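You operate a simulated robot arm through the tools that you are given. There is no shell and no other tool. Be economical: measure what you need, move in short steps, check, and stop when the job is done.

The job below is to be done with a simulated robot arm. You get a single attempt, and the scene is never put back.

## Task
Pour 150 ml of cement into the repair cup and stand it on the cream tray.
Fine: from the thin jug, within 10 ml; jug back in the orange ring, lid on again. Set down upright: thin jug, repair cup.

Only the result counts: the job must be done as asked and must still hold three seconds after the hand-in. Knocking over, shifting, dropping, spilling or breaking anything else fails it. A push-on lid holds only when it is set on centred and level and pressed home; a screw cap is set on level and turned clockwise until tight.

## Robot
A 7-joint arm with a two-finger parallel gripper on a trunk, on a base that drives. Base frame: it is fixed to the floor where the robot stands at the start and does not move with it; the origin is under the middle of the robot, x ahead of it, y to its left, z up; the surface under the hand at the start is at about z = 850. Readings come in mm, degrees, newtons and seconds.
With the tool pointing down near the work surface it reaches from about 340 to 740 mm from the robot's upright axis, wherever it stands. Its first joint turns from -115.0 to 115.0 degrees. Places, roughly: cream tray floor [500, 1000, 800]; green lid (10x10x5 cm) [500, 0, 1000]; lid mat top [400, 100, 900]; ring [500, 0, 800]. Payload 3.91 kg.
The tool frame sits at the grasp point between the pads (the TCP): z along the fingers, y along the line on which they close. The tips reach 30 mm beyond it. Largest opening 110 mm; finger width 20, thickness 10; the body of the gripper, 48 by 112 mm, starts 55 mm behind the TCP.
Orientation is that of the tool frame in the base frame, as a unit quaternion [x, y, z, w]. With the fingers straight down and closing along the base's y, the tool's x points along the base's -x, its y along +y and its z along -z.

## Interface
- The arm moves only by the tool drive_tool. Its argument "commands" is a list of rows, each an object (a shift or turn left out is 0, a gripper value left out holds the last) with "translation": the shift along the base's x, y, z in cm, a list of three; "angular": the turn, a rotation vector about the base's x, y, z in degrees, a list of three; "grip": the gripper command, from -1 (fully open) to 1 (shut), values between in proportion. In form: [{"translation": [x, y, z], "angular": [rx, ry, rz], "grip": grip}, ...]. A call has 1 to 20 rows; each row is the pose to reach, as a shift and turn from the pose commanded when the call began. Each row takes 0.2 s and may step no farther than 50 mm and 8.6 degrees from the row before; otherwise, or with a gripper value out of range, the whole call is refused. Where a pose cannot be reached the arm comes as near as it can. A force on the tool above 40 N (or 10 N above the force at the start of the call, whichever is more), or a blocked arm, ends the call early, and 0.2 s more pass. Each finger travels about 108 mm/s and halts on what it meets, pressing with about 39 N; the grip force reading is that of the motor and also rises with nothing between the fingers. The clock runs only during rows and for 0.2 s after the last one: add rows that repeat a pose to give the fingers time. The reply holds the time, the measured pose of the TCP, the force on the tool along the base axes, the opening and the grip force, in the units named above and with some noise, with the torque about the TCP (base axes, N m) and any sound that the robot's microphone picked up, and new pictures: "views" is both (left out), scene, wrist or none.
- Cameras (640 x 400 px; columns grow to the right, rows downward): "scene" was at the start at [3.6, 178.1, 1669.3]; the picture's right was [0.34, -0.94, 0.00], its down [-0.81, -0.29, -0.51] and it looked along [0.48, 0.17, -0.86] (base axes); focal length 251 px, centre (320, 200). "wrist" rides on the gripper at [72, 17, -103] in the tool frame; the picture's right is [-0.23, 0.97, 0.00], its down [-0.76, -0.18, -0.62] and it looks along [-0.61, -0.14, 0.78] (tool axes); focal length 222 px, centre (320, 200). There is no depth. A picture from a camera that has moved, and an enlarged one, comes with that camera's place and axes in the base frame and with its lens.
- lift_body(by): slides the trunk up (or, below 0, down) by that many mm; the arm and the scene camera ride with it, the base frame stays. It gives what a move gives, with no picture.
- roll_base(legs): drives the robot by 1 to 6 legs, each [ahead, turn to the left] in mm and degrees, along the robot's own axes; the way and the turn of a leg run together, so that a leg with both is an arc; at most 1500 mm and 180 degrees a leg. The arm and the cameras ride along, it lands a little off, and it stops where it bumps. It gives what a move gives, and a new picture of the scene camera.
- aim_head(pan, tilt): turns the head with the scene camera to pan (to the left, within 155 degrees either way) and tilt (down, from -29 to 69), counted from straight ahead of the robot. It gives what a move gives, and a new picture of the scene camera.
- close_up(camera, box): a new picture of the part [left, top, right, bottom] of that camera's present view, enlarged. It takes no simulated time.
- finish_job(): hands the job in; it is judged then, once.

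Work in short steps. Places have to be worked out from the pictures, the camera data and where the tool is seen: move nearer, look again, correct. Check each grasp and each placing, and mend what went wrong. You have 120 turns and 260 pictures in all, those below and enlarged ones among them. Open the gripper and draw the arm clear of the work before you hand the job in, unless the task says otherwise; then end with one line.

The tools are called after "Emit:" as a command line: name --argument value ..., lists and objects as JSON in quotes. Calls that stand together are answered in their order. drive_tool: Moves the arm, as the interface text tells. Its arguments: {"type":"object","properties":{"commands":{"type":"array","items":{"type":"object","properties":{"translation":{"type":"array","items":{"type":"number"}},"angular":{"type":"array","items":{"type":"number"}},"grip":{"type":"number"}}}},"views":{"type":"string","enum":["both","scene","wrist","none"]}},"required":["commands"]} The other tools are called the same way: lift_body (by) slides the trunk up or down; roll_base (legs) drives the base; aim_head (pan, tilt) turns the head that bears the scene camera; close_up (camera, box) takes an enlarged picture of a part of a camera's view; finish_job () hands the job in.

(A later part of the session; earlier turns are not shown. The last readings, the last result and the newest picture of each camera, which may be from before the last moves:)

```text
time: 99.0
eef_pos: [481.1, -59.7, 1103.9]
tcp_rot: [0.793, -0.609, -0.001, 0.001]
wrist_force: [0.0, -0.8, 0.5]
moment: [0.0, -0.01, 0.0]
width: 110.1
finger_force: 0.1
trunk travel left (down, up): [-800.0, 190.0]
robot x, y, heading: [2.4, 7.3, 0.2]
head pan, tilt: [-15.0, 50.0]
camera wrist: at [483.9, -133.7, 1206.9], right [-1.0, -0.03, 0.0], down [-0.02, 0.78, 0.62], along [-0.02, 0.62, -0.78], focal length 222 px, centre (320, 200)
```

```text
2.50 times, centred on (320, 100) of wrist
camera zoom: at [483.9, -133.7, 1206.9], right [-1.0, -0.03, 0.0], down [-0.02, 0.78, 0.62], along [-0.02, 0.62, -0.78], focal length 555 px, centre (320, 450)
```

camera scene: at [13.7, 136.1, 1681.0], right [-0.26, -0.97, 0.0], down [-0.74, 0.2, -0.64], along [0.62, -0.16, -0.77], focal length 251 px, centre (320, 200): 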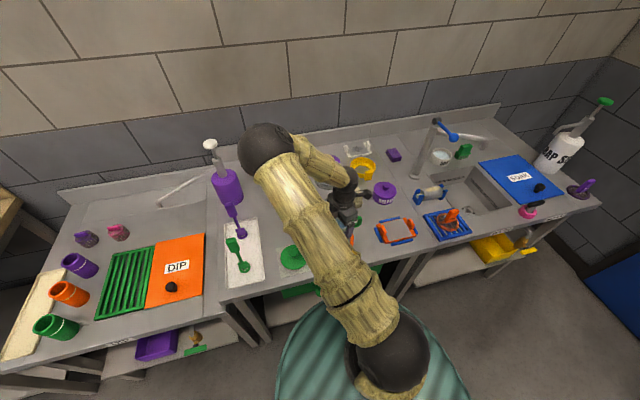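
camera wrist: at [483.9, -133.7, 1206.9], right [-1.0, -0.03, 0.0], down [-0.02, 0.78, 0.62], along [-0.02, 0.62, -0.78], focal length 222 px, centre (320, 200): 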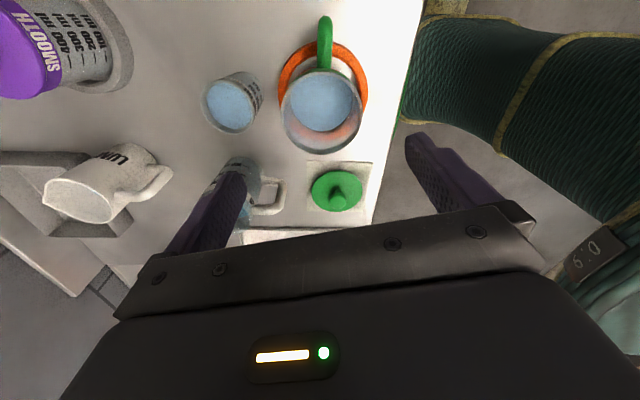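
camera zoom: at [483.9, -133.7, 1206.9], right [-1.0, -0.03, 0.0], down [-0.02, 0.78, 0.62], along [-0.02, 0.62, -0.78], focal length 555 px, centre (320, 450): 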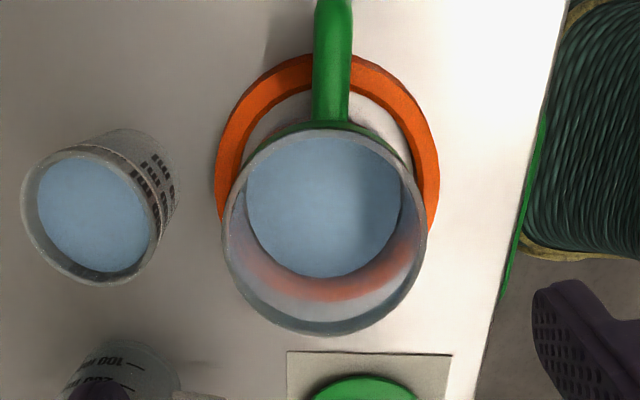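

Jug is back, upright and centred in its ring. Now to the lid: move above it at about (445,104) and look.

Emit:
drive_tool --commands '[{"translation": [-1, 4, 0], "grip": 0.0}, {"translation": [-2, 8, 0]}, {"translation": [-3, 12, 0]}, {"translation": [-3.6, 16.4, 0]}, {"translation": [-3.6, 16.4, -4]}, {"translation": [-3.6, 16.4, -7]}, {"translation": [-3.6, 16.4, -7]}]' --views "wrist"

Emit:
close_up --camera "wrist" --box '[220, 40, 420, 200]'

```text
time: 100.7
eef_pos: [445.0, 103.9, 1033.5]
tcp_rot: [0.793, -0.609, 0.0, 0.0]
wrist_force: [-0.4, 0.5, 0.3]
moment: [0.03, -0.03, 0.02]
width: 55.0
finger_force: 0.0
trunk travel left (down, up): [-800.0, 190.0]
robot x, y, heading: [-4.2, 7.5, 0.1]
head pan, tilt: [-15.0, 50.0]
camera wrist: at [447.4, 29.1, 1136.5], right [-1.0, -0.03, 0.0], down [-0.03, 0.78, 0.62], along [-0.02, 0.62, -0.78], focal length 222 px, centre (320, 200)
```

wrist: 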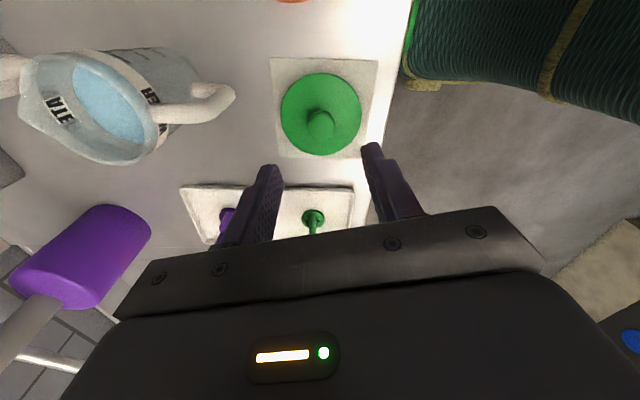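

```text
2.50 times, centred on (320, 120) of wrist
camera zoom: at [447.4, 29.1, 1136.5], right [-1.0, -0.03, 0.0], down [-0.03, 0.78, 0.62], along [-0.02, 0.62, -0.78], focal length 555 px, centre (320, 400)
```

zoom: 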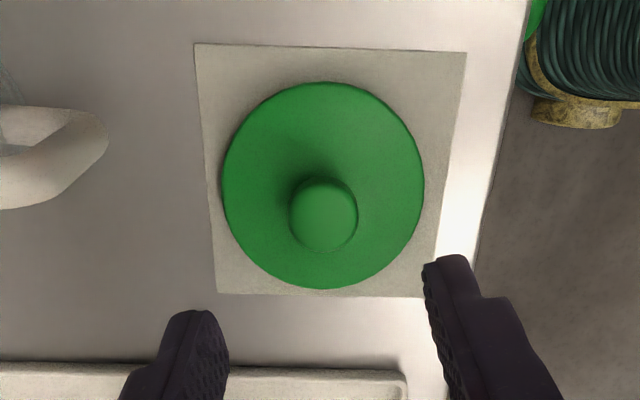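

Emit:
drive_tool --commands '[{"translation": [-0.1, 0.9, -3]}, {"translation": [-0.1, 0.95, -6.5]}, {"translation": [-0.1, 0.95, -6.5]}]' --views "wrist"

Emit:
close_up --camera "wrist" --box '[220, 60, 420, 220]'

```text
time: 101.5
eef_pos: [445.3, 115.0, 967.3]
tcp_rot: [0.794, -0.608, 0.0, -0.001]
wrist_force: [0.1, -0.7, 0.4]
moment: [0.03, -0.02, 0.0]
width: 54.8
finger_force: 0.1
trunk travel left (down, up): [-800.0, 190.0]
robot x, y, heading: [-0.1, 7.2, 0.3]
head pan, tilt: [-15.0, 50.0]
camera wrist: at [447.8, 39.0, 1070.3], right [-1.0, -0.03, 0.0], down [-0.02, 0.78, 0.62], along [-0.02, 0.62, -0.78], focal length 222 px, centre (320, 200)
```

wrist: 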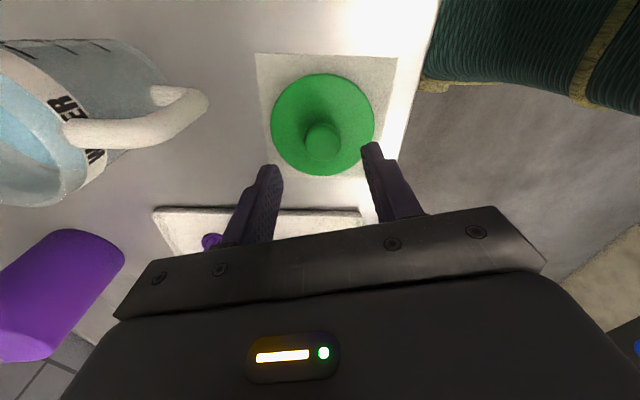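

```text
2.50 times, centred on (320, 140) of wrist
camera zoom: at [447.8, 39.0, 1070.3], right [-1.0, -0.03, 0.0], down [-0.02, 0.78, 0.62], along [-0.02, 0.62, -0.78], focal length 555 px, centre (320, 350)
```

zoom: 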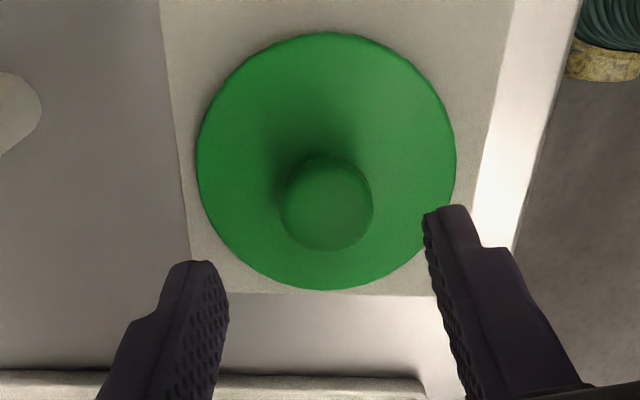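

Knob aligned apart from 2 mm. I'll lower onto it and grip.

Emit:
drive_tool --commands '[{"translation": [-0.2, 0, -2]}, {"translation": [-0.2, 0, -4]}, {"translation": [-0.2, 0, -4.9]}, {"translation": [-0.2, 0, -4.9], "grip": 1}, {"translation": [-0.2, 0, -4.9], "grip": 1}, {"translation": [-0.2, 0, -4.9], "grip": 1}]' --views "none"

Emit:
drive_tool --commands '[{"translation": [0, 0, 1]}, {"translation": [0, 0, 4]}, {"translation": [0, 0, 8]}, {"translation": [0, 0, 12]}, {"translation": [0, 0, 16]}, {"translation": [0, 0, 16]}]' --views "wrist"

Emit:
close_up --camera "wrist" --box '[220, 0, 420, 240]'

```text
time: 102.8
eef_pos: [444.8, 116.4, 919.5]
tcp_rot: [0.793, -0.609, 0.001, -0.001]
wrist_force: [0.0, 1.2, 0.5]
moment: [-0.01, -0.04, -0.01]
width: 30.0
finger_force: 38.8
trunk travel left (down, up): [-800.0, 190.0]
robot x, y, heading: [-0.0, 6.5, 0.5]
head pan, tilt: [-15.0, 50.0]
```

```text
time: 104.2
eef_pos: [444.8, 115.1, 1079.5]
tcp_rot: [0.794, -0.608, 0.0, 0.0]
wrist_force: [0.4, 0.2, -0.5]
moment: [0.0, -0.01, 0.0]
width: 29.8
finger_force: 38.7
trunk travel left (down, up): [-800.0, 190.0]
robot x, y, heading: [2.2, 1.9, 0.3]
head pan, tilt: [-15.0, 50.0]
camera wrist: at [446.9, 40.8, 1184.3], right [-1.0, -0.03, 0.0], down [-0.02, 0.78, 0.62], along [-0.02, 0.62, -0.78], focal length 222 px, centre (320, 200)
```

wrist: 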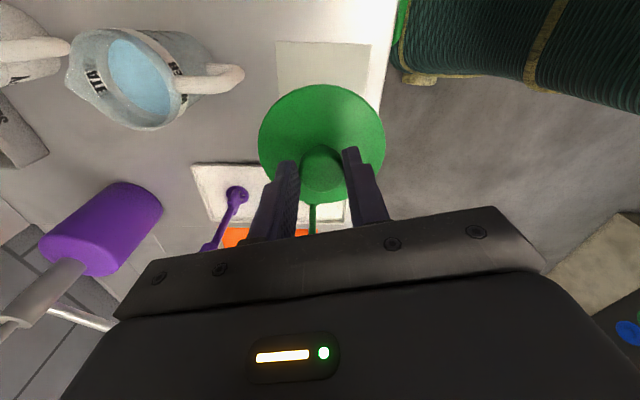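

```text
1.67 times, centred on (320, 120) of wrist
camera zoom: at [446.9, 40.8, 1184.3], right [-1.0, -0.03, 0.0], down [-0.02, 0.78, 0.62], along [-0.02, 0.62, -0.78], focal length 370 px, centre (320, 333)
```

zoom: 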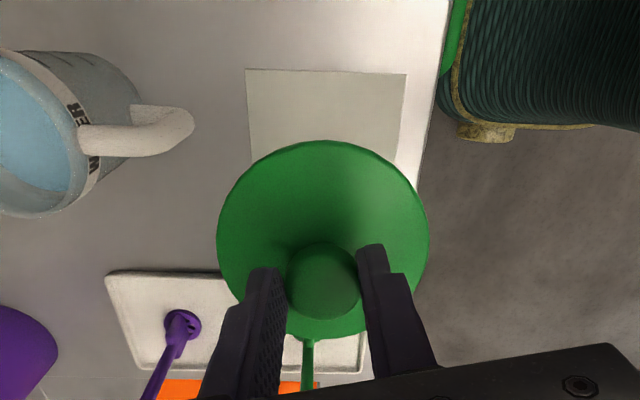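

Lid held level. I'll hover it about 25 mm above the jug and compare lid and rim in both views.

Emit:
drive_tool --commands '[{"translation": [1, -4, 0]}, {"translation": [2, -8, 0]}, {"translation": [3, -12, 0]}, {"translation": [3.4, -16, 0]}, {"translation": [3.4, -16.7, -2]}, {"translation": [3.4, -16.7, -4]}, {"translation": [3.4, -16.7, -4]}]'

Emit:
close_up --camera "wrist" --box '[220, 20, 420, 240]'

Emit:
aim_head --pan 40 --tilt 45

```text
time: 105.8
eef_pos: [477.5, -53.6, 1041.7]
tcp_rot: [0.793, -0.609, 0.001, 0.0]
wrist_force: [-0.3, 0.0, -0.5]
moment: [-0.03, 0.01, -0.05]
width: 30.2
finger_force: 38.9
trunk travel left (down, up): [-800.0, 190.0]
robot x, y, heading: [0.9, 6.8, 0.2]
head pan, tilt: [-15.0, 50.0]
camera scene: at [13.5, 136.1, 1681.0], right [-0.26, -0.97, 0.0], down [-0.74, 0.2, -0.64], along [0.62, -0.16, -0.77], focal length 251 px, centre (320, 200)
camera wrist: at [479.0, -128.1, 1144.4], right [-1.0, -0.03, 0.0], down [-0.02, 0.78, 0.62], along [-0.02, 0.62, -0.78], focal length 222 px, centre (320, 200)
```

scene: 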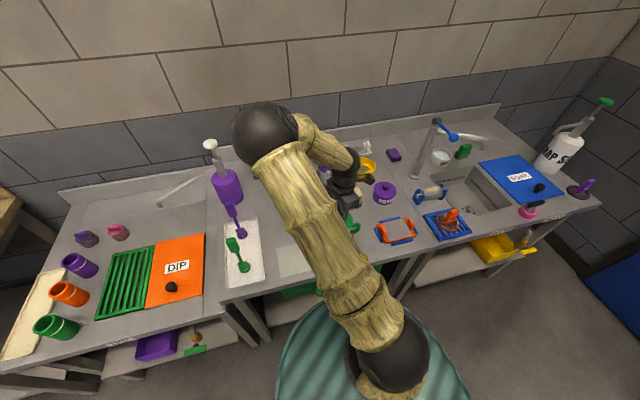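
wrist: 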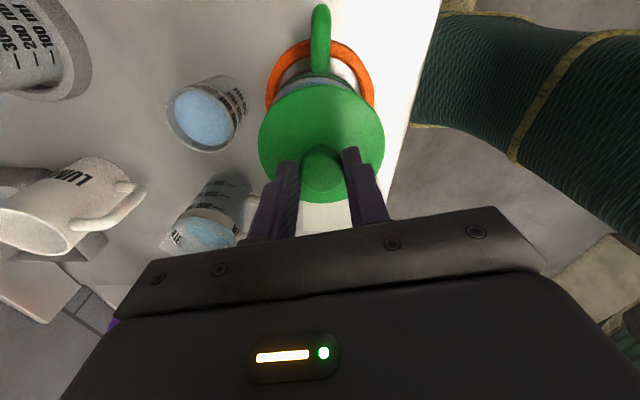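

```text
1.82 times, centred on (320, 130) of wrist
camera zoom: at [479.0, -128.1, 1144.4], right [-1.0, -0.03, 0.0], down [-0.02, 0.78, 0.62], along [-0.02, 0.62, -0.78], focal length 404 px, centre (320, 327)
```

zoom: 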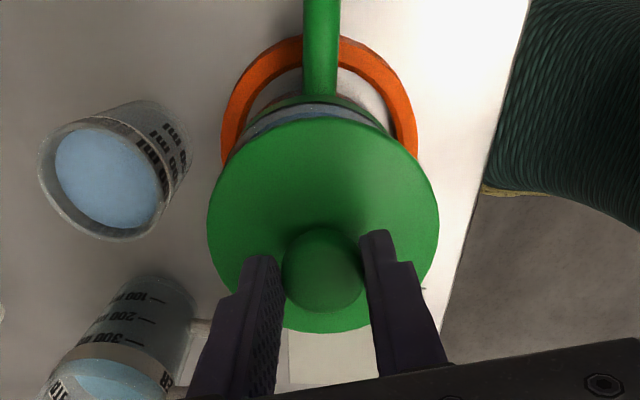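

```text
time: 107.1
eef_pos: [477.2, -52.8, 1041.0]
tcp_rot: [0.794, -0.608, -0.001, 0.0]
wrist_force: [0.0, 0.5, -0.5]
moment: [0.05, 0.0, 0.01]
width: 30.0
finger_force: 38.6
trunk travel left (down, up): [-800.0, 190.0]
robot x, y, heading: [2.5, 6.9, 0.1]
head pan, tilt: [40.0, 45.0]
camera scene: at [1.4, 208.1, 1687.9], right [0.65, -0.76, 0.0], down [-0.54, -0.46, -0.71], along [0.54, 0.46, -0.71], focal length 251 px, centre (320, 200)
```

scene: 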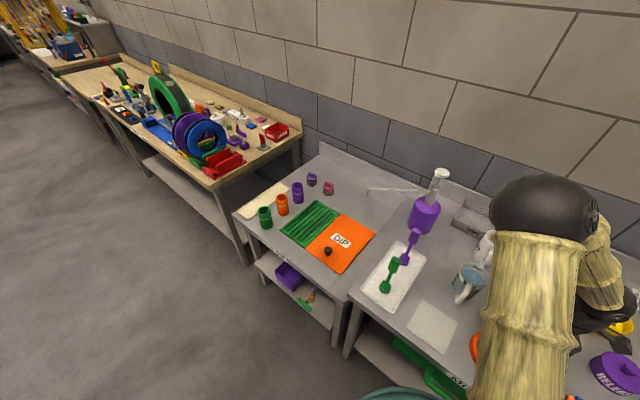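

From ellipse fits (with perspective), the lid must shift about +3.7 mm in x and -0.7 mm in y. I'll apply that and lower carefully, watching for early contact.

Emit:
drive_tool --commands '[{"translation": [0.37, -0.07, 0]}, {"translation": [0.37, -0.07, -0.6]}, {"translation": [0.37, -0.07, -1.0]}, {"translation": [0.37, -0.07, -1.0]}]' --views "wrist"

Emit:
close_up --camera "wrist" --box '[220, 20, 420, 240]'

```text
time: 108.1
eef_pos: [481.4, -54.1, 1030.7]
tcp_rot: [0.793, -0.609, 0.0, 0.001]
wrist_force: [0.7, 0.0, -0.9]
moment: [0.03, 0.01, -0.03]
width: 30.2
finger_force: 38.7
trunk travel left (down, up): [-800.0, 190.0]
robot x, y, heading: [1.3, 4.8, 0.1]
head pan, tilt: [40.0, 45.0]
camera wrist: at [483.2, -128.8, 1133.8], right [-1.0, -0.03, 0.0], down [-0.02, 0.78, 0.62], along [-0.02, 0.62, -0.78], focal length 222 px, centre (320, 200)
```

wrist: 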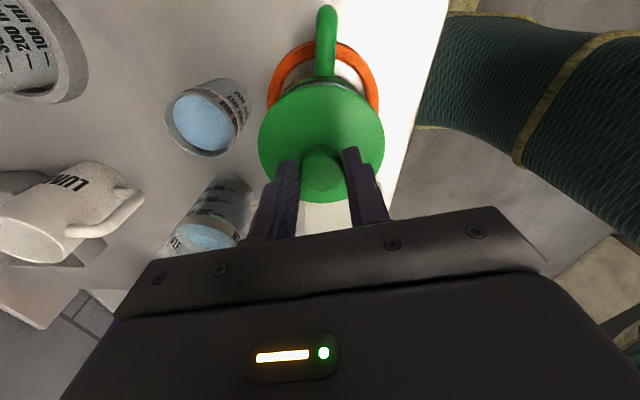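

```text
1.82 times, centred on (320, 130) of wrist
camera zoom: at [483.2, -128.8, 1133.8], right [-1.0, -0.03, 0.0], down [-0.02, 0.78, 0.62], along [-0.02, 0.62, -0.78], focal length 404 px, centre (320, 327)
```

zoom: 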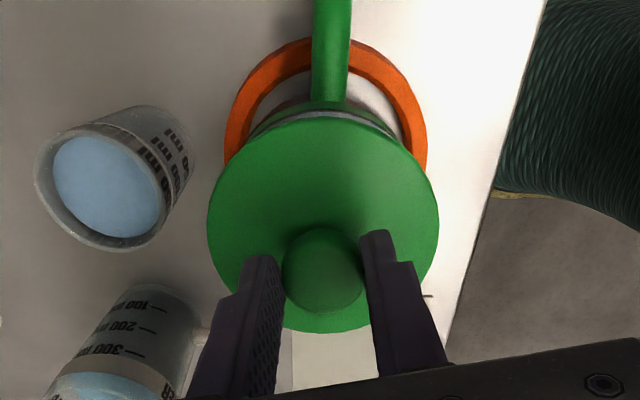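

Emit:
drive_tool --commands '[{"translation": [0, 0, -0.2]}, {"translation": [0, 0, -0.4]}, {"translation": [0, 0, -0.6]}, {"translation": [0, 0, -0.8]}, {"translation": [0, 0, -0.8]}]' --views "wrist"

Emit:
close_up --camera "wrist" --box '[220, 20, 420, 240]'

```text
time: 109.3
eef_pos: [479.0, -53.2, 1021.8]
tcp_rot: [0.793, -0.609, 0.0, 0.0]
wrist_force: [-0.5, 0.4, -0.3]
moment: [0.01, 0.01, 0.01]
width: 29.9
finger_force: 38.8
trunk travel left (down, up): [-800.0, 190.0]
robot x, y, heading: [-1.3, -0.1, 0.3]
head pan, tilt: [40.0, 45.0]
camera wrist: at [482.8, -128.4, 1125.5], right [-1.0, -0.03, 0.0], down [-0.02, 0.78, 0.62], along [-0.02, 0.62, -0.78], focal length 222 px, centre (320, 200)
```

wrist: 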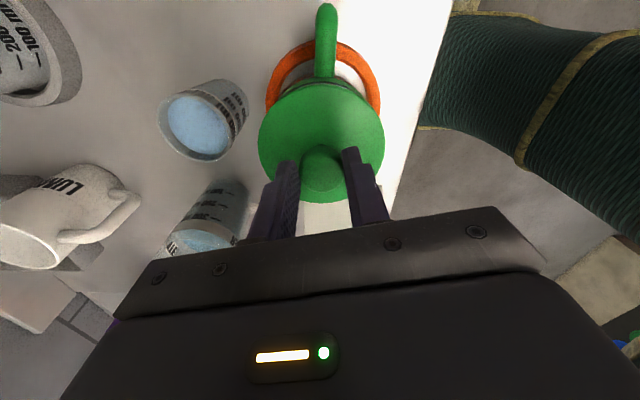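

```text
1.82 times, centred on (320, 130) of wrist
camera zoom: at [482.8, -128.4, 1125.5], right [-1.0, -0.03, 0.0], down [-0.02, 0.78, 0.62], along [-0.02, 0.62, -0.78], focal length 404 px, centre (320, 327)
```

zoom: 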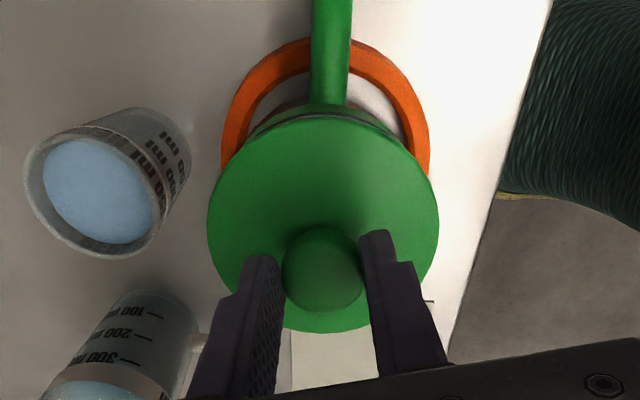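

No contact yet at 7 mm above seat, so the plug is entering. I'll continue down and press.

Emit:
drive_tool --commands '[{"translation": [0, 0, -0.2]}, {"translation": [0, 0, -0.4]}, {"translation": [0, 0, -0.55]}, {"translation": [0, 0, -0.7]}]' --views "none"

```text
time: 110.3
eef_pos: [481.0, -53.3, 1016.7]
tcp_rot: [0.794, -0.608, 0.0, 0.0]
wrist_force: [-0.2, -0.3, 0.3]
moment: [-0.01, -0.01, 0.04]
width: 30.0
finger_force: 39.1
trunk travel left (down, up): [-800.0, 190.0]
robot x, y, heading: [3.0, 2.7, 0.4]
head pan, tilt: [40.0, 45.0]
```

Emit:
drive_tool --commands '[{"translation": [0, 0, -0.15]}, {"translation": [0, 0, -0.3]}, {"translation": [0, 0, -0.4]}]' --views "none"

```text
time: 111.1
eef_pos: [481.0, -53.9, 1011.0]
tcp_rot: [0.794, -0.608, 0.0, 0.0]
wrist_force: [0.3, -0.2, -0.2]
moment: [0.0, -0.02, 0.03]
width: 30.1
finger_force: 38.8
trunk travel left (down, up): [-800.0, 190.0]
robot x, y, heading: [-0.1, 5.0, 0.2]
head pan, tilt: [40.0, 45.0]
```

Emit:
drive_tool --commands '[{"translation": [0, 0, -0.15]}, {"translation": [0, 0, -0.3]}, {"translation": [0, 0, -0.4]}]' --views "wrist"

Emit:
close_up --camera "wrist" --box '[220, 20, 420, 240]'

```text
time: 111.9
eef_pos: [480.9, -53.1, 1008.2]
tcp_rot: [0.793, -0.609, 0.002, -0.001]
wrist_force: [4.6, -0.2, 34.4]
moment: [0.09, 0.1, -0.16]
width: 30.6
finger_force: 39.0
trunk travel left (down, up): [-800.0, 190.0]
robot x, y, heading: [-3.0, 4.5, 0.1]
head pan, tilt: [40.0, 45.0]
camera wrist: at [482.2, -129.0, 1112.8], right [-1.0, -0.03, 0.0], down [-0.03, 0.78, 0.62], along [-0.02, 0.62, -0.78], focal length 222 px, centre (320, 200)
```

wrist: 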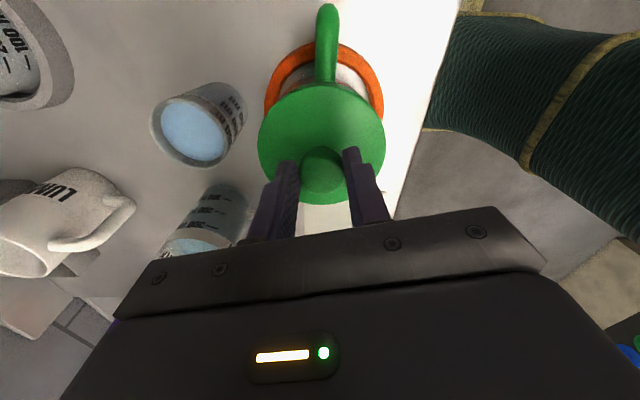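

```text
1.82 times, centred on (320, 130) of wrist
camera zoom: at [482.2, -129.0, 1112.8], right [-1.0, -0.03, 0.0], down [-0.03, 0.78, 0.62], along [-0.02, 0.62, -0.78], focal length 404 px, centre (320, 327)
```

zoom: 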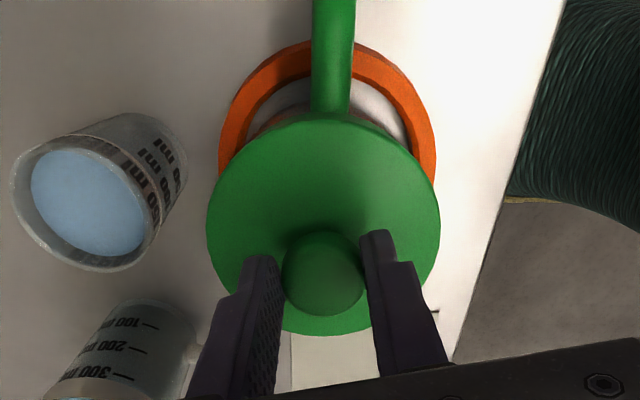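

Now there's 34 N of contact and the lid covers the rim evenly. I'll press a little further to be sure it's home.

Emit:
drive_tool --commands '[{"translation": [0, 0, -0.15]}, {"translation": [0, 0, -0.3]}, {"translation": [0, 0, -0.5]}, {"translation": [0, 0, -0.5]}]' --views "none"

```text
time: 112.9
eef_pos: [479.7, -54.8, 1003.2]
tcp_rot: [0.793, -0.609, 0.0, 0.0]
wrist_force: [9.4, 0.6, 34.6]
moment: [0.22, -0.22, -0.11]
width: 30.3
finger_force: 38.9
trunk travel left (down, up): [-800.0, 190.0]
robot x, y, heading: [-2.2, 3.4, 0.4]
head pan, tilt: [40.0, 45.0]
```

Emit:
drive_tool --commands '[{"translation": [0, 0, 0.5]}, {"translation": [0, 0, 0.5], "grip": 0.0}, {"translation": [0, 0, 0.5], "grip": 0.0}, {"translation": [0, 0, 3]}, {"translation": [0, 0, 7]}, {"translation": [0, 0, 10]}, {"translation": [0, 0, 10]}]' --views "wrist"

Emit:
close_up --camera "wrist" --box '[220, 20, 420, 180]'

Emit:
aim_head --pan -35 --tilt 55

```text
time: 114.5
eef_pos: [481.2, -54.9, 1101.9]
tcp_rot: [0.793, -0.609, 0.0, -0.001]
wrist_force: [1.1, 0.2, -1.1]
moment: [0.0, 0.02, -0.01]
width: 54.9
finger_force: 0.1
trunk travel left (down, up): [-800.0, 190.0]
robot x, y, heading: [0.1, 4.2, 0.3]
head pan, tilt: [40.0, 45.0]
camera wrist: at [483.0, -129.9, 1205.1], right [-1.0, -0.03, 0.0], down [-0.02, 0.78, 0.62], along [-0.02, 0.62, -0.78], focal length 222 px, centre (320, 200)
```

wrist: 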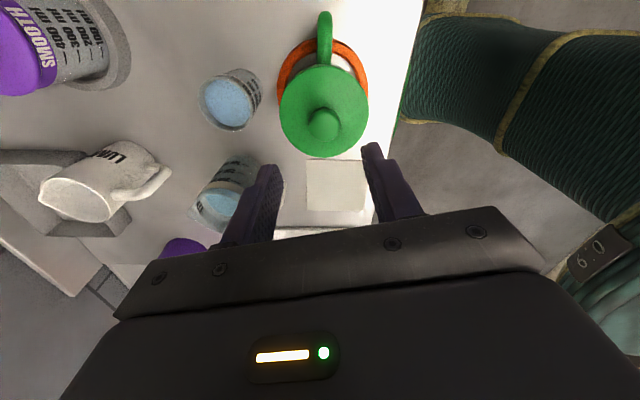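

```text
2.50 times, centred on (320, 100) of wrist
camera zoom: at [483.0, -129.9, 1205.1], right [-1.0, -0.03, 0.0], down [-0.02, 0.78, 0.62], along [-0.02, 0.62, -0.78], focal length 555 px, centre (320, 450)
```

zoom: 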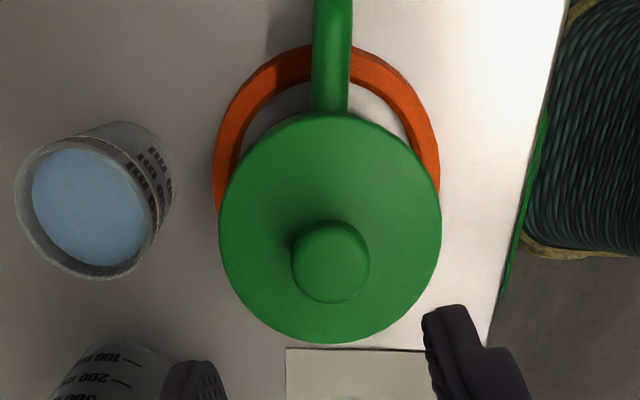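

```text
time: 116.0
eef_pos: [480.8, -55.2, 1101.7]
tcp_rot: [0.793, -0.609, -0.001, -0.001]
wrist_force: [-1.3, 0.1, 0.4]
moment: [-0.02, -0.02, 0.01]
width: 55.2
finger_force: 0.2
trunk travel left (down, up): [-800.0, 190.0]
robot x, y, heading: [-0.5, 3.6, 0.2]
head pan, tilt: [-35.0, 55.0]
camera scene: at [-1.5, 114.6, 1674.5], right [-0.57, -0.82, 0.0], down [-0.67, 0.47, -0.57], along [0.47, -0.33, -0.82], focal length 251 px, centre (320, 200)
```

scene: 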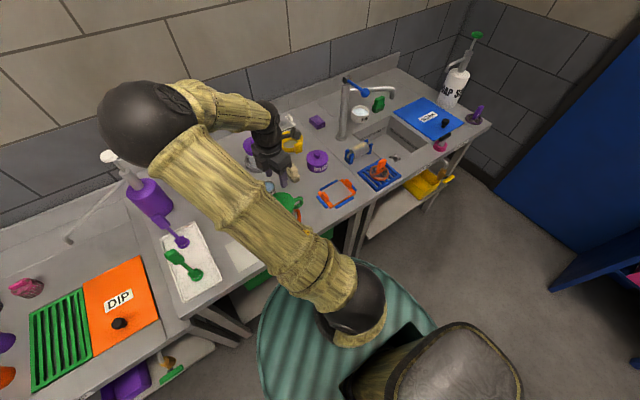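

The lid looks centred and level. Now to the cup: turn the tool back −105° and move above it, then recheck the lid from the head camera.

Emit:
drive_tool --commands '[{"translation": [1, 0, 0.5], "angular": [0, 0, -8.1], "grip": -0.3}, {"translation": [2, 0, 1], "angular": [0, 0, -16.2]}, {"translation": [3, 0, 1], "angular": [0, 0, -24.3]}, {"translation": [4, 0, 1], "angular": [0, 0, -32.4]}, {"translation": [5, 0, 1], "angular": [0, 0, -40.5]}, {"translation": [6, 0, 1], "angular": [0, 0, -48.6]}, {"translation": [7, 0, 1], "angular": [0, 0, -56.7]}, {"translation": [8, 0, 1], "angular": [0, 0, -64.8]}, {"translation": [9, 0.2, 1], "angular": [0, 0, -72.9]}, {"translation": [10, 0.4, 1], "angular": [0, 0, -81]}, {"translation": [10.5, 0.5, 1], "angular": [0, 0, -89]}, {"translation": [11, 0.5, 0], "angular": [0, 0, -97]}, {"translation": [11, 0.5, -2], "angular": [0, 0, -105]}, {"translation": [11, 0.5, -5], "angular": [0, 0, -105]}, {"translation": [11, 0.5, -5], "angular": [0, 0, -105]}]'

Emit:
close_up --camera "wrist" --box '[220, 40, 420, 200]'

Emit:
close_up --camera "scene" --box '[240, 160, 340, 240]'

```text
time: 119.2
eef_pos: [592.2, -49.3, 1052.9]
tcp_rot: [0.002, 1.0, 0.0, 0.0]
wrist_force: [-0.4, -0.6, 0.4]
moment: [0.0, 0.03, 0.04]
width: 71.4
finger_force: 0.1
trunk travel left (down, up): [-800.0, 190.0]
robot x, y, heading: [0.1, 3.5, 0.1]
head pan, tilt: [-35.0, 55.0]
camera scene: at [-1.9, 114.5, 1674.5], right [-0.57, -0.82, 0.0], down [-0.67, 0.47, -0.57], along [0.47, -0.33, -0.82], focal length 251 px, centre (320, 200)
camera wrist: at [519.5, -32.8, 1155.6], right [0.23, 0.97, 0.0], down [0.76, -0.18, 0.62], along [0.61, -0.14, -0.78], focal length 222 px, centre (320, 200)
```

scene: 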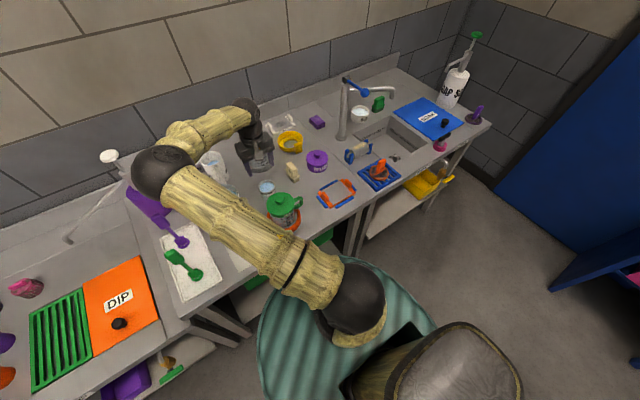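
wrist: 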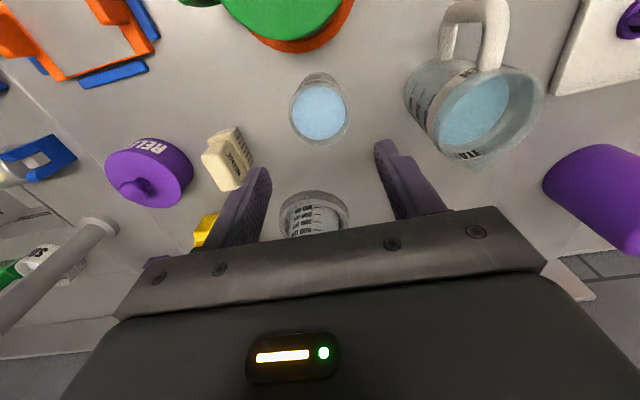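

```text
2.50 times, centred on (320, 120) of wrist
camera zoom: at [519.5, -32.8, 1155.6], right [0.23, 0.97, 0.0], down [0.76, -0.18, 0.62], along [0.61, -0.14, -0.78], focal length 555 px, centre (320, 400)
```

zoom: 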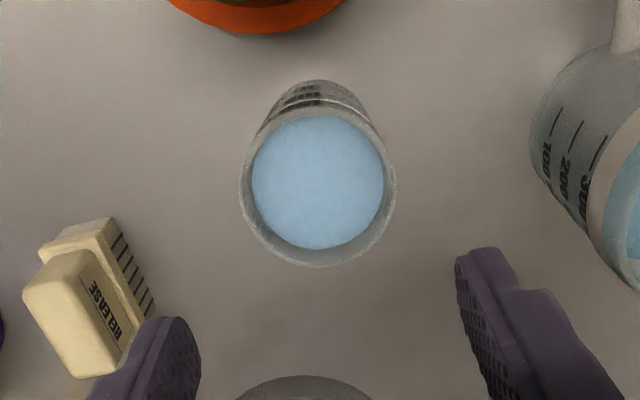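

```text
5.00 times, centred on (290, 200) of scene
camera zoom: at [-1.9, 114.5, 1674.5], right [-0.57, -0.82, 0.0], down [-0.67, 0.47, -0.57], along [0.47, -0.33, -0.82], focal length 1253 px, centre (470, 200)
```

zoom: 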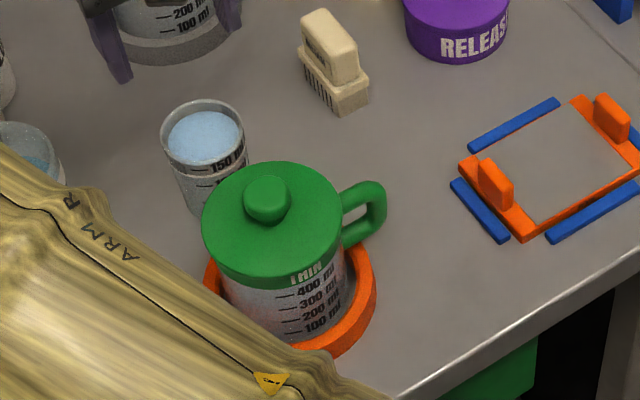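

Emit:
close_up --camera "scene" --box '[275, 185, 325, 225]'

```text
10.00 times, centred on (300, 205) of scene
camera zoom: at [-1.9, 114.5, 1674.5], right [-0.57, -0.82, 0.0], down [-0.67, 0.47, -0.57], along [0.47, -0.33, -0.82], focal length 2507 px, centre (520, 150)
```

zoom: 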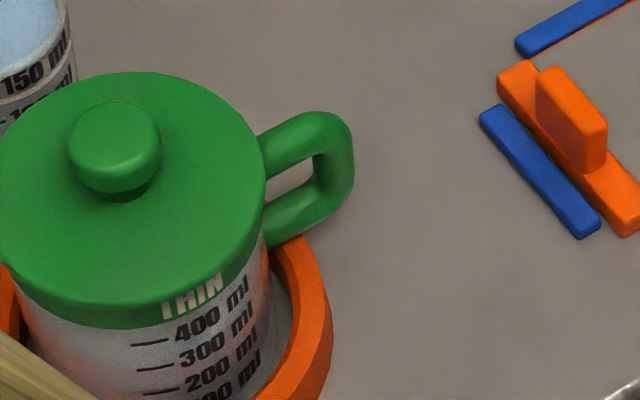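

Emit:
aim_head --pan -5 --tilt 60

Emit:
close_up --camera "scene" --box '[335, 160, 405, 240]'

```text
time: 120.1
eef_pos: [593.1, -49.7, 1050.8]
tcp_rot: [0.0, 1.0, 0.0, 0.001]
wrist_force: [1.2, 0.3, 0.0]
moment: [0.02, 0.02, 0.0]
width: 71.4
finger_force: 0.0
trunk travel left (down, up): [-800.0, 190.0]
robot x, y, heading: [3.3, 5.2, 0.2]
head pan, tilt: [-5.0, 60.0]
camera scene: at [5.7, 150.0, 1668.4], right [-0.08, -1.0, 0.0], down [-0.86, 0.07, -0.5], along [0.5, -0.04, -0.87], focal length 251 px, centre (320, 200)
```

scene: 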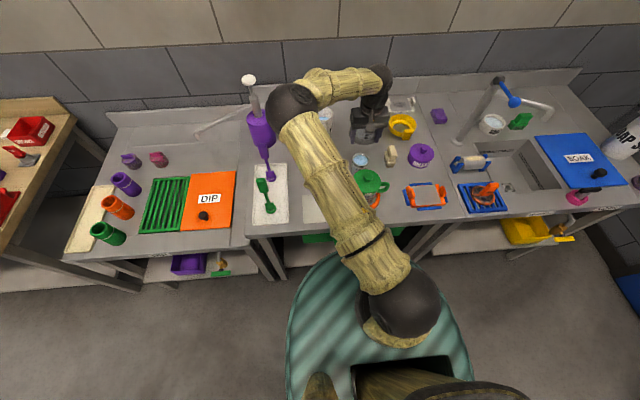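

```text
5.00 times, centred on (370, 200) of scene
camera zoom: at [5.7, 150.0, 1668.4], right [-0.08, -1.0, 0.0], down [-0.86, 0.07, -0.5], along [0.5, -0.04, -0.87], focal length 1253 px, centre (70, 200)
```

zoom: 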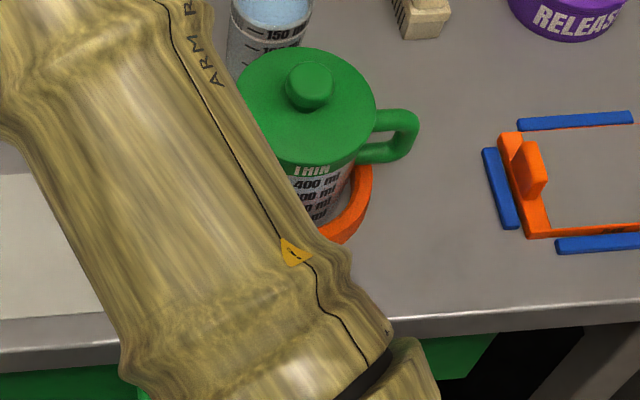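

The THIN text looks partly covered compared with the start, so I want a low side view of the lid. I'll move the wrist camera to the right-front of the jug, where its picture corner looks nearly level.

Emit:
drive_tool --commands '[{"translation": [-3, -3.5, 0]}, {"translation": [-6, -7, 0]}, {"translation": [-9.5, -10, 0]}, {"translation": [-13, -13.5, 0]}, {"translation": [-16, -17, 0]}, {"translation": [-19, -20.4, 0]}, {"translation": [-21, -20.4, -3]}, {"translation": [-21, -20.4, -6.6]}, {"translation": [-21, -20.4, -6.6]}]'

Emit:
close_up --camera "wrist" --box '[440, 130, 640, 300]'

Emit:
close_up --camera "scene" --box '[335, 150, 405, 230]'

```text
time: 122.1
eef_pos: [381.7, -253.4, 985.6]
tcp_rot: [0.0, 1.0, 0.0, 0.0]
wrist_force: [-0.1, 0.4, -0.6]
moment: [-0.04, -0.03, 0.03]
width: 71.6
finger_force: 0.0
trunk travel left (down, up): [-800.0, 190.0]
robot x, y, heading: [-0.1, 6.6, 0.3]
head pan, tilt: [-5.0, 60.0]
camera scene: at [5.3, 150.4, 1668.4], right [-0.08, -1.0, 0.0], down [-0.86, 0.07, -0.5], along [0.5, -0.04, -0.87], focal length 251 px, centre (320, 200)
camera wrist: at [307.6, -238.4, 1089.3], right [0.23, 0.97, 0.0], down [0.76, -0.18, 0.62], along [0.61, -0.14, -0.78], focal length 222 px, centre (320, 200)
```

scene: 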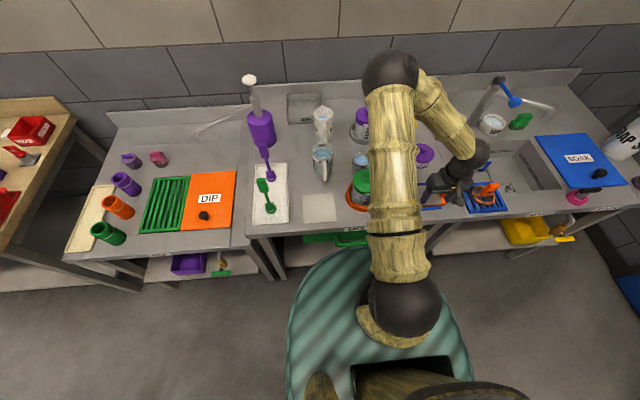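
wrist: 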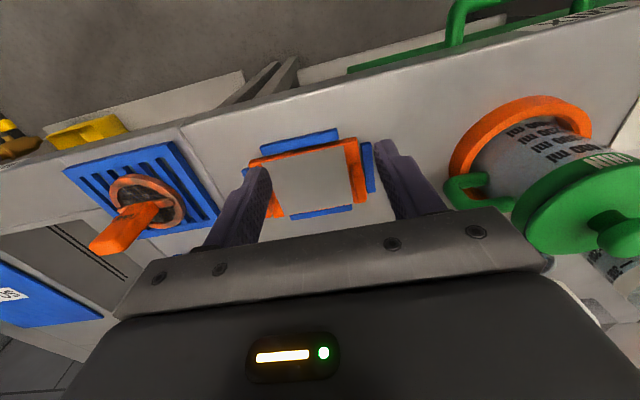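

```text
2.35 times, centred on (540, 215) of wrist
camera zoom: at [307.6, -238.4, 1089.3], right [0.23, 0.97, 0.0], down [0.76, -0.18, 0.62], along [0.61, -0.14, -0.78], focal length 523 px, centre (-198, 165)
```

zoom: 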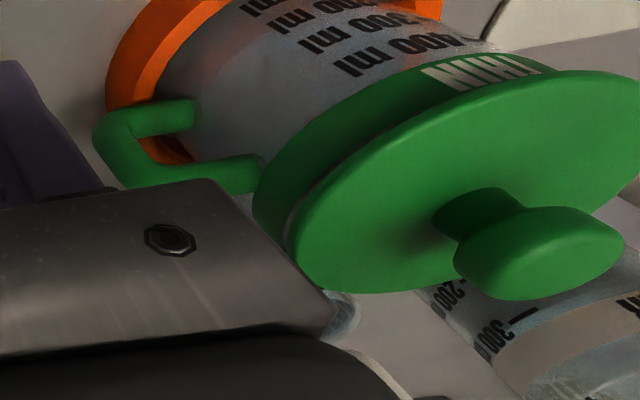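

```text
5.00 times, centred on (370, 190) of scene
camera zoom: at [5.3, 150.4, 1668.4], right [-0.08, -1.0, 0.0], down [-0.86, 0.07, -0.5], along [0.5, -0.04, -0.87], focal length 1253 px, centre (70, 250)
```

zoom: 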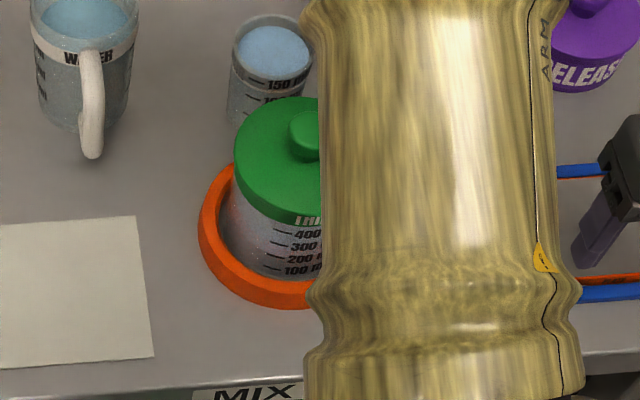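

Emit:
close_up --camera "wrist" --box '[530, 140, 630, 240]'

```text
4.00 times, centred on (580, 190) of wrist
camera zoom: at [307.6, -238.4, 1089.3], right [0.23, 0.97, 0.0], down [0.76, -0.18, 0.62], along [0.61, -0.14, -0.78], focal length 888 px, centre (-720, 240)
```

zoom: 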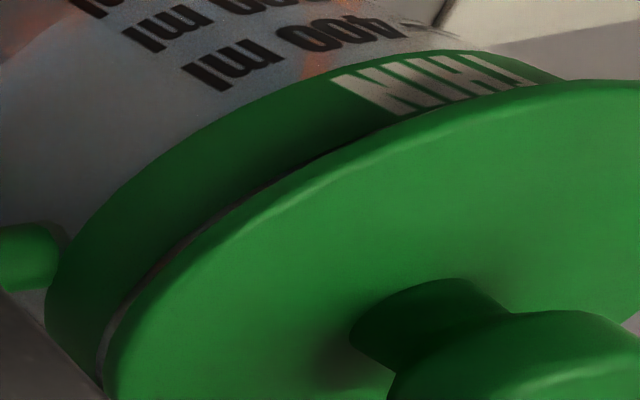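

The side view shows the lid down on the rim but offset ~3 mm toward the front (consistent with the sideways force while pressing). I'll regrip the knob and recentre it.

Emit:
drive_tool --commands '[{"translation": [0, 0, 4], "grip": 0.0}, {"translation": [0, 0, 8]}, {"translation": [2, 4, 8]}, {"translation": [4, 8, 8]}, {"translation": [6, 12, 8]}, {"translation": [8, 16, 8]}, {"translation": [9.5, 20.1, 8]}, {"translation": [9.5, 20.1, 8]}]' --views "wrist"

Emit:
close_up --camera "wrist" --box '[220, 40, 420, 200]'

```text
time: 123.9
eef_pos: [476.2, -49.4, 1066.4]
tcp_rot: [0.0, 1.0, 0.001, 0.0]
wrist_force: [0.3, 0.1, -0.7]
moment: [-0.01, 0.02, 0.03]
width: 55.1
finger_force: 0.0
trunk travel left (down, up): [-800.0, 190.0]
robot x, y, heading: [1.0, 8.0, 0.1]
head pan, tilt: [-5.0, 60.0]
camera wrist: at [403.4, -32.6, 1168.6], right [0.23, 0.97, 0.0], down [0.76, -0.18, 0.62], along [0.61, -0.14, -0.78], focal length 222 px, centre (320, 200)
```

wrist: 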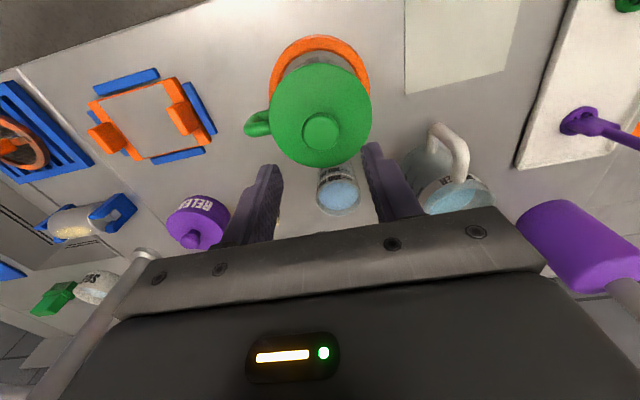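

```text
2.50 times, centred on (320, 120) of wrist
camera zoom: at [403.4, -32.6, 1168.6], right [0.23, 0.97, 0.0], down [0.76, -0.18, 0.62], along [0.61, -0.14, -0.78], focal length 555 px, centre (320, 400)
```

zoom: 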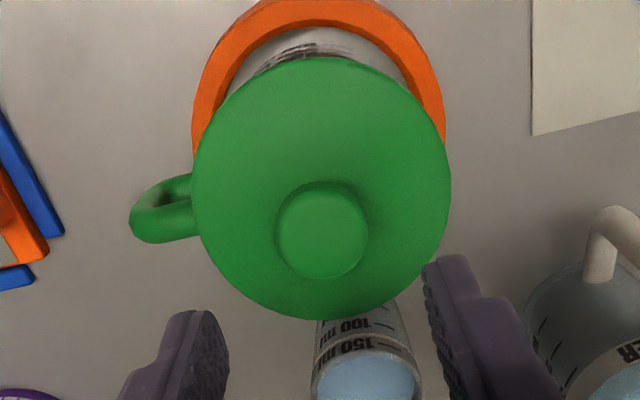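

Emit:
drive_tool --commands '[{"translation": [-0.24, 0.1, -2.5]}, {"translation": [-0.24, 0.1, -4.5]}, {"translation": [-0.24, 0.1, -5.5]}, {"translation": [-0.24, 0.1, -5.5], "grip": 1}, {"translation": [-0.24, 0.1, -5.5], "grip": 1}, {"translation": [-0.24, 0.1, -5.5], "grip": 1}]' --views "none"

Emit:
drive_tool --commands '[{"translation": [0, 0, 0.2]}, {"translation": [0, 0, 0.4]}, {"translation": [0, 0, 0.6]}]' --views "wrist"

Emit:
close_up --camera "wrist" --box '[220, 40, 420, 200]'

Emit:
close_up --camera "scene" --box '[335, 150, 405, 230]'

```text
time: 125.3
eef_pos: [472.4, -49.2, 1011.6]
tcp_rot: [0.0, 1.0, 0.0, 0.001]
wrist_force: [0.1, 0.3, 0.5]
moment: [0.01, -0.01, 0.0]
width: 30.2
finger_force: 38.6
trunk travel left (down, up): [-800.0, 190.0]
robot x, y, heading: [-3.1, 8.7, 0.3]
head pan, tilt: [-5.0, 60.0]
```

```text
time: 126.1
eef_pos: [473.4, -50.0, 1017.7]
tcp_rot: [0.0, 1.0, 0.0, 0.0]
wrist_force: [0.3, -0.1, -0.9]
moment: [0.0, 0.02, 0.0]
width: 30.0
finger_force: 38.4
trunk travel left (down, up): [-800.0, 190.0]
robot x, y, heading: [-2.3, 5.4, 0.2]
head pan, tilt: [-5.0, 60.0]
camera wrist: at [401.0, -33.8, 1120.9], right [0.23, 0.97, 0.0], down [0.76, -0.18, 0.62], along [0.61, -0.14, -0.78], focal length 222 px, centre (320, 200)
```

wrist: 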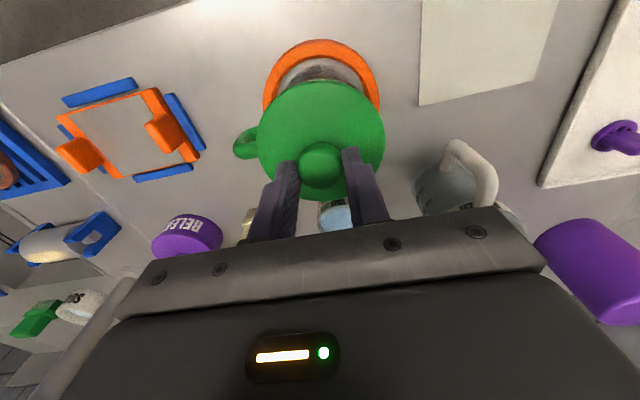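

```text
2.50 times, centred on (320, 120) of wrist
camera zoom: at [401.0, -33.8, 1120.9], right [0.23, 0.97, 0.0], down [0.76, -0.18, 0.62], along [0.61, -0.14, -0.78], focal length 555 px, centre (320, 400)
```

zoom: 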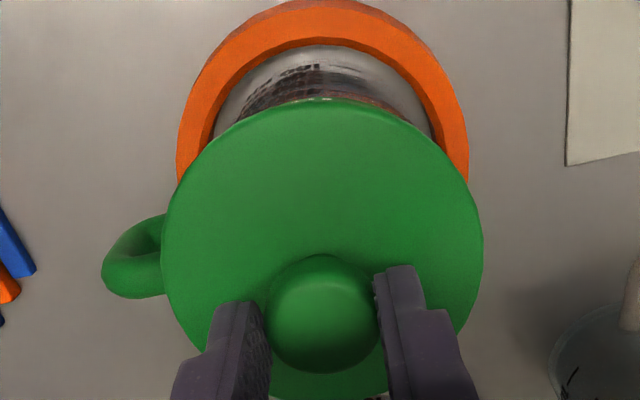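

```text
5.00 times, centred on (370, 190) of scene
camera zoom: at [5.7, 150.1, 1668.4], right [-0.08, -1.0, 0.0], down [-0.86, 0.07, -0.5], along [0.5, -0.04, -0.87], focal length 1253 px, centre (70, 250)
```

zoom: 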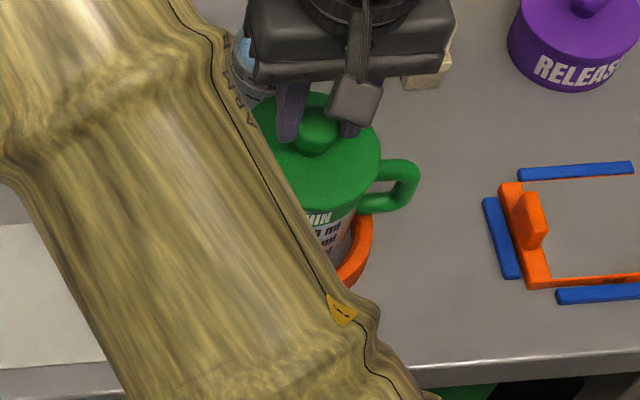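

Emit:
drive_tool --commands '[{"translation": [0.15, -0.05, 0.2]}, {"translation": [0.33, -0.1, 0.4]}, {"translation": [0.33, -0.1, 0.4]}]' --views "wrist"

Emit:
close_up --camera "wrist" --box '[220, 40, 420, 200]'

Emit:
close_up --camera "scene" --box '[350, 160, 400, 210]'

```text
time: 126.9
eef_pos: [476.9, -51.9, 1021.1]
tcp_rot: [-0.001, 1.0, 0.001, 0.0]
wrist_force: [0.2, 0.1, -0.5]
moment: [0.02, 0.01, -0.01]
width: 30.2
finger_force: 38.8
trunk travel left (down, up): [-800.0, 190.0]
robot x, y, heading: [0.5, 5.7, 0.5]
head pan, tilt: [-5.0, 60.0]
camera wrist: at [404.4, -35.8, 1125.2], right [0.23, 0.97, 0.0], down [0.76, -0.18, 0.62], along [0.61, -0.14, -0.78], focal length 222 px, centre (320, 200)
```

wrist: 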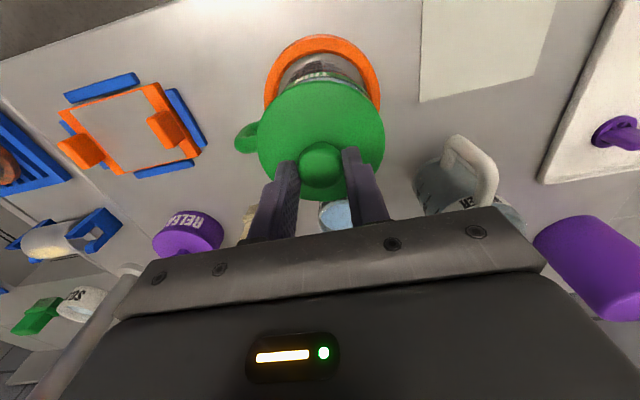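

```text
2.50 times, centred on (320, 120) of wrist
camera zoom: at [404.4, -35.8, 1125.2], right [0.23, 0.97, 0.0], down [0.76, -0.18, 0.62], along [0.61, -0.14, -0.78], focal length 555 px, centre (320, 400)
```

zoom: 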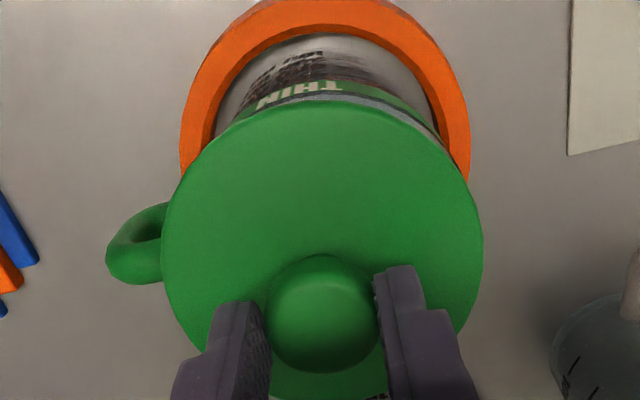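

```text
8.00 times, centred on (375, 185) of scene
camera zoom: at [5.7, 150.1, 1668.4], right [-0.08, -1.0, 0.0], down [-0.86, 0.07, -0.5], along [0.5, -0.04, -0.87], focal length 2005 px, centre (-120, 320)
```

zoom: 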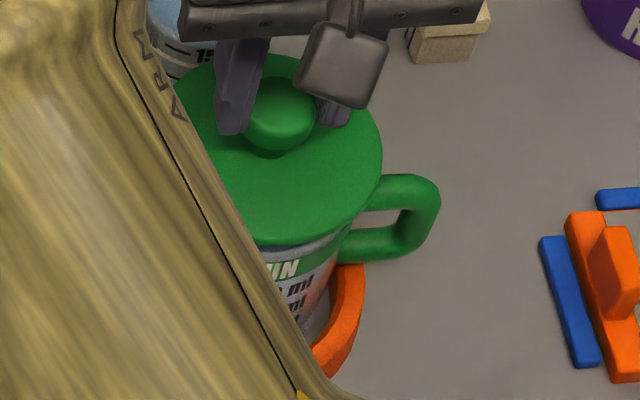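

Emit:
close_up --camera "wrist" --box '[260, 30, 390, 130]'

```text
4.00 times, centred on (325, 80) of wrist
camera zoom: at [404.4, -35.8, 1125.2], right [0.23, 0.97, 0.0], down [0.76, -0.18, 0.62], along [0.61, -0.14, -0.78], focal length 888 px, centre (300, 680)
```

zoom: 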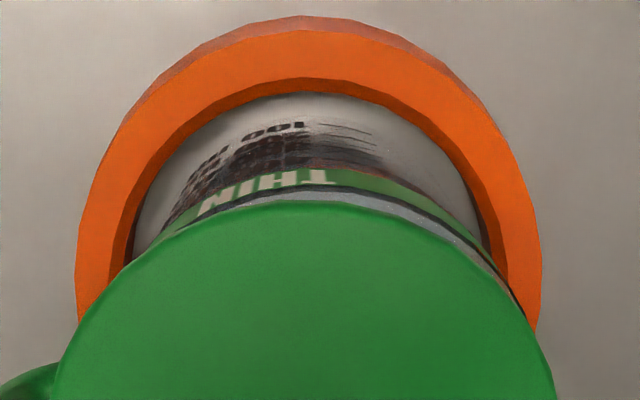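

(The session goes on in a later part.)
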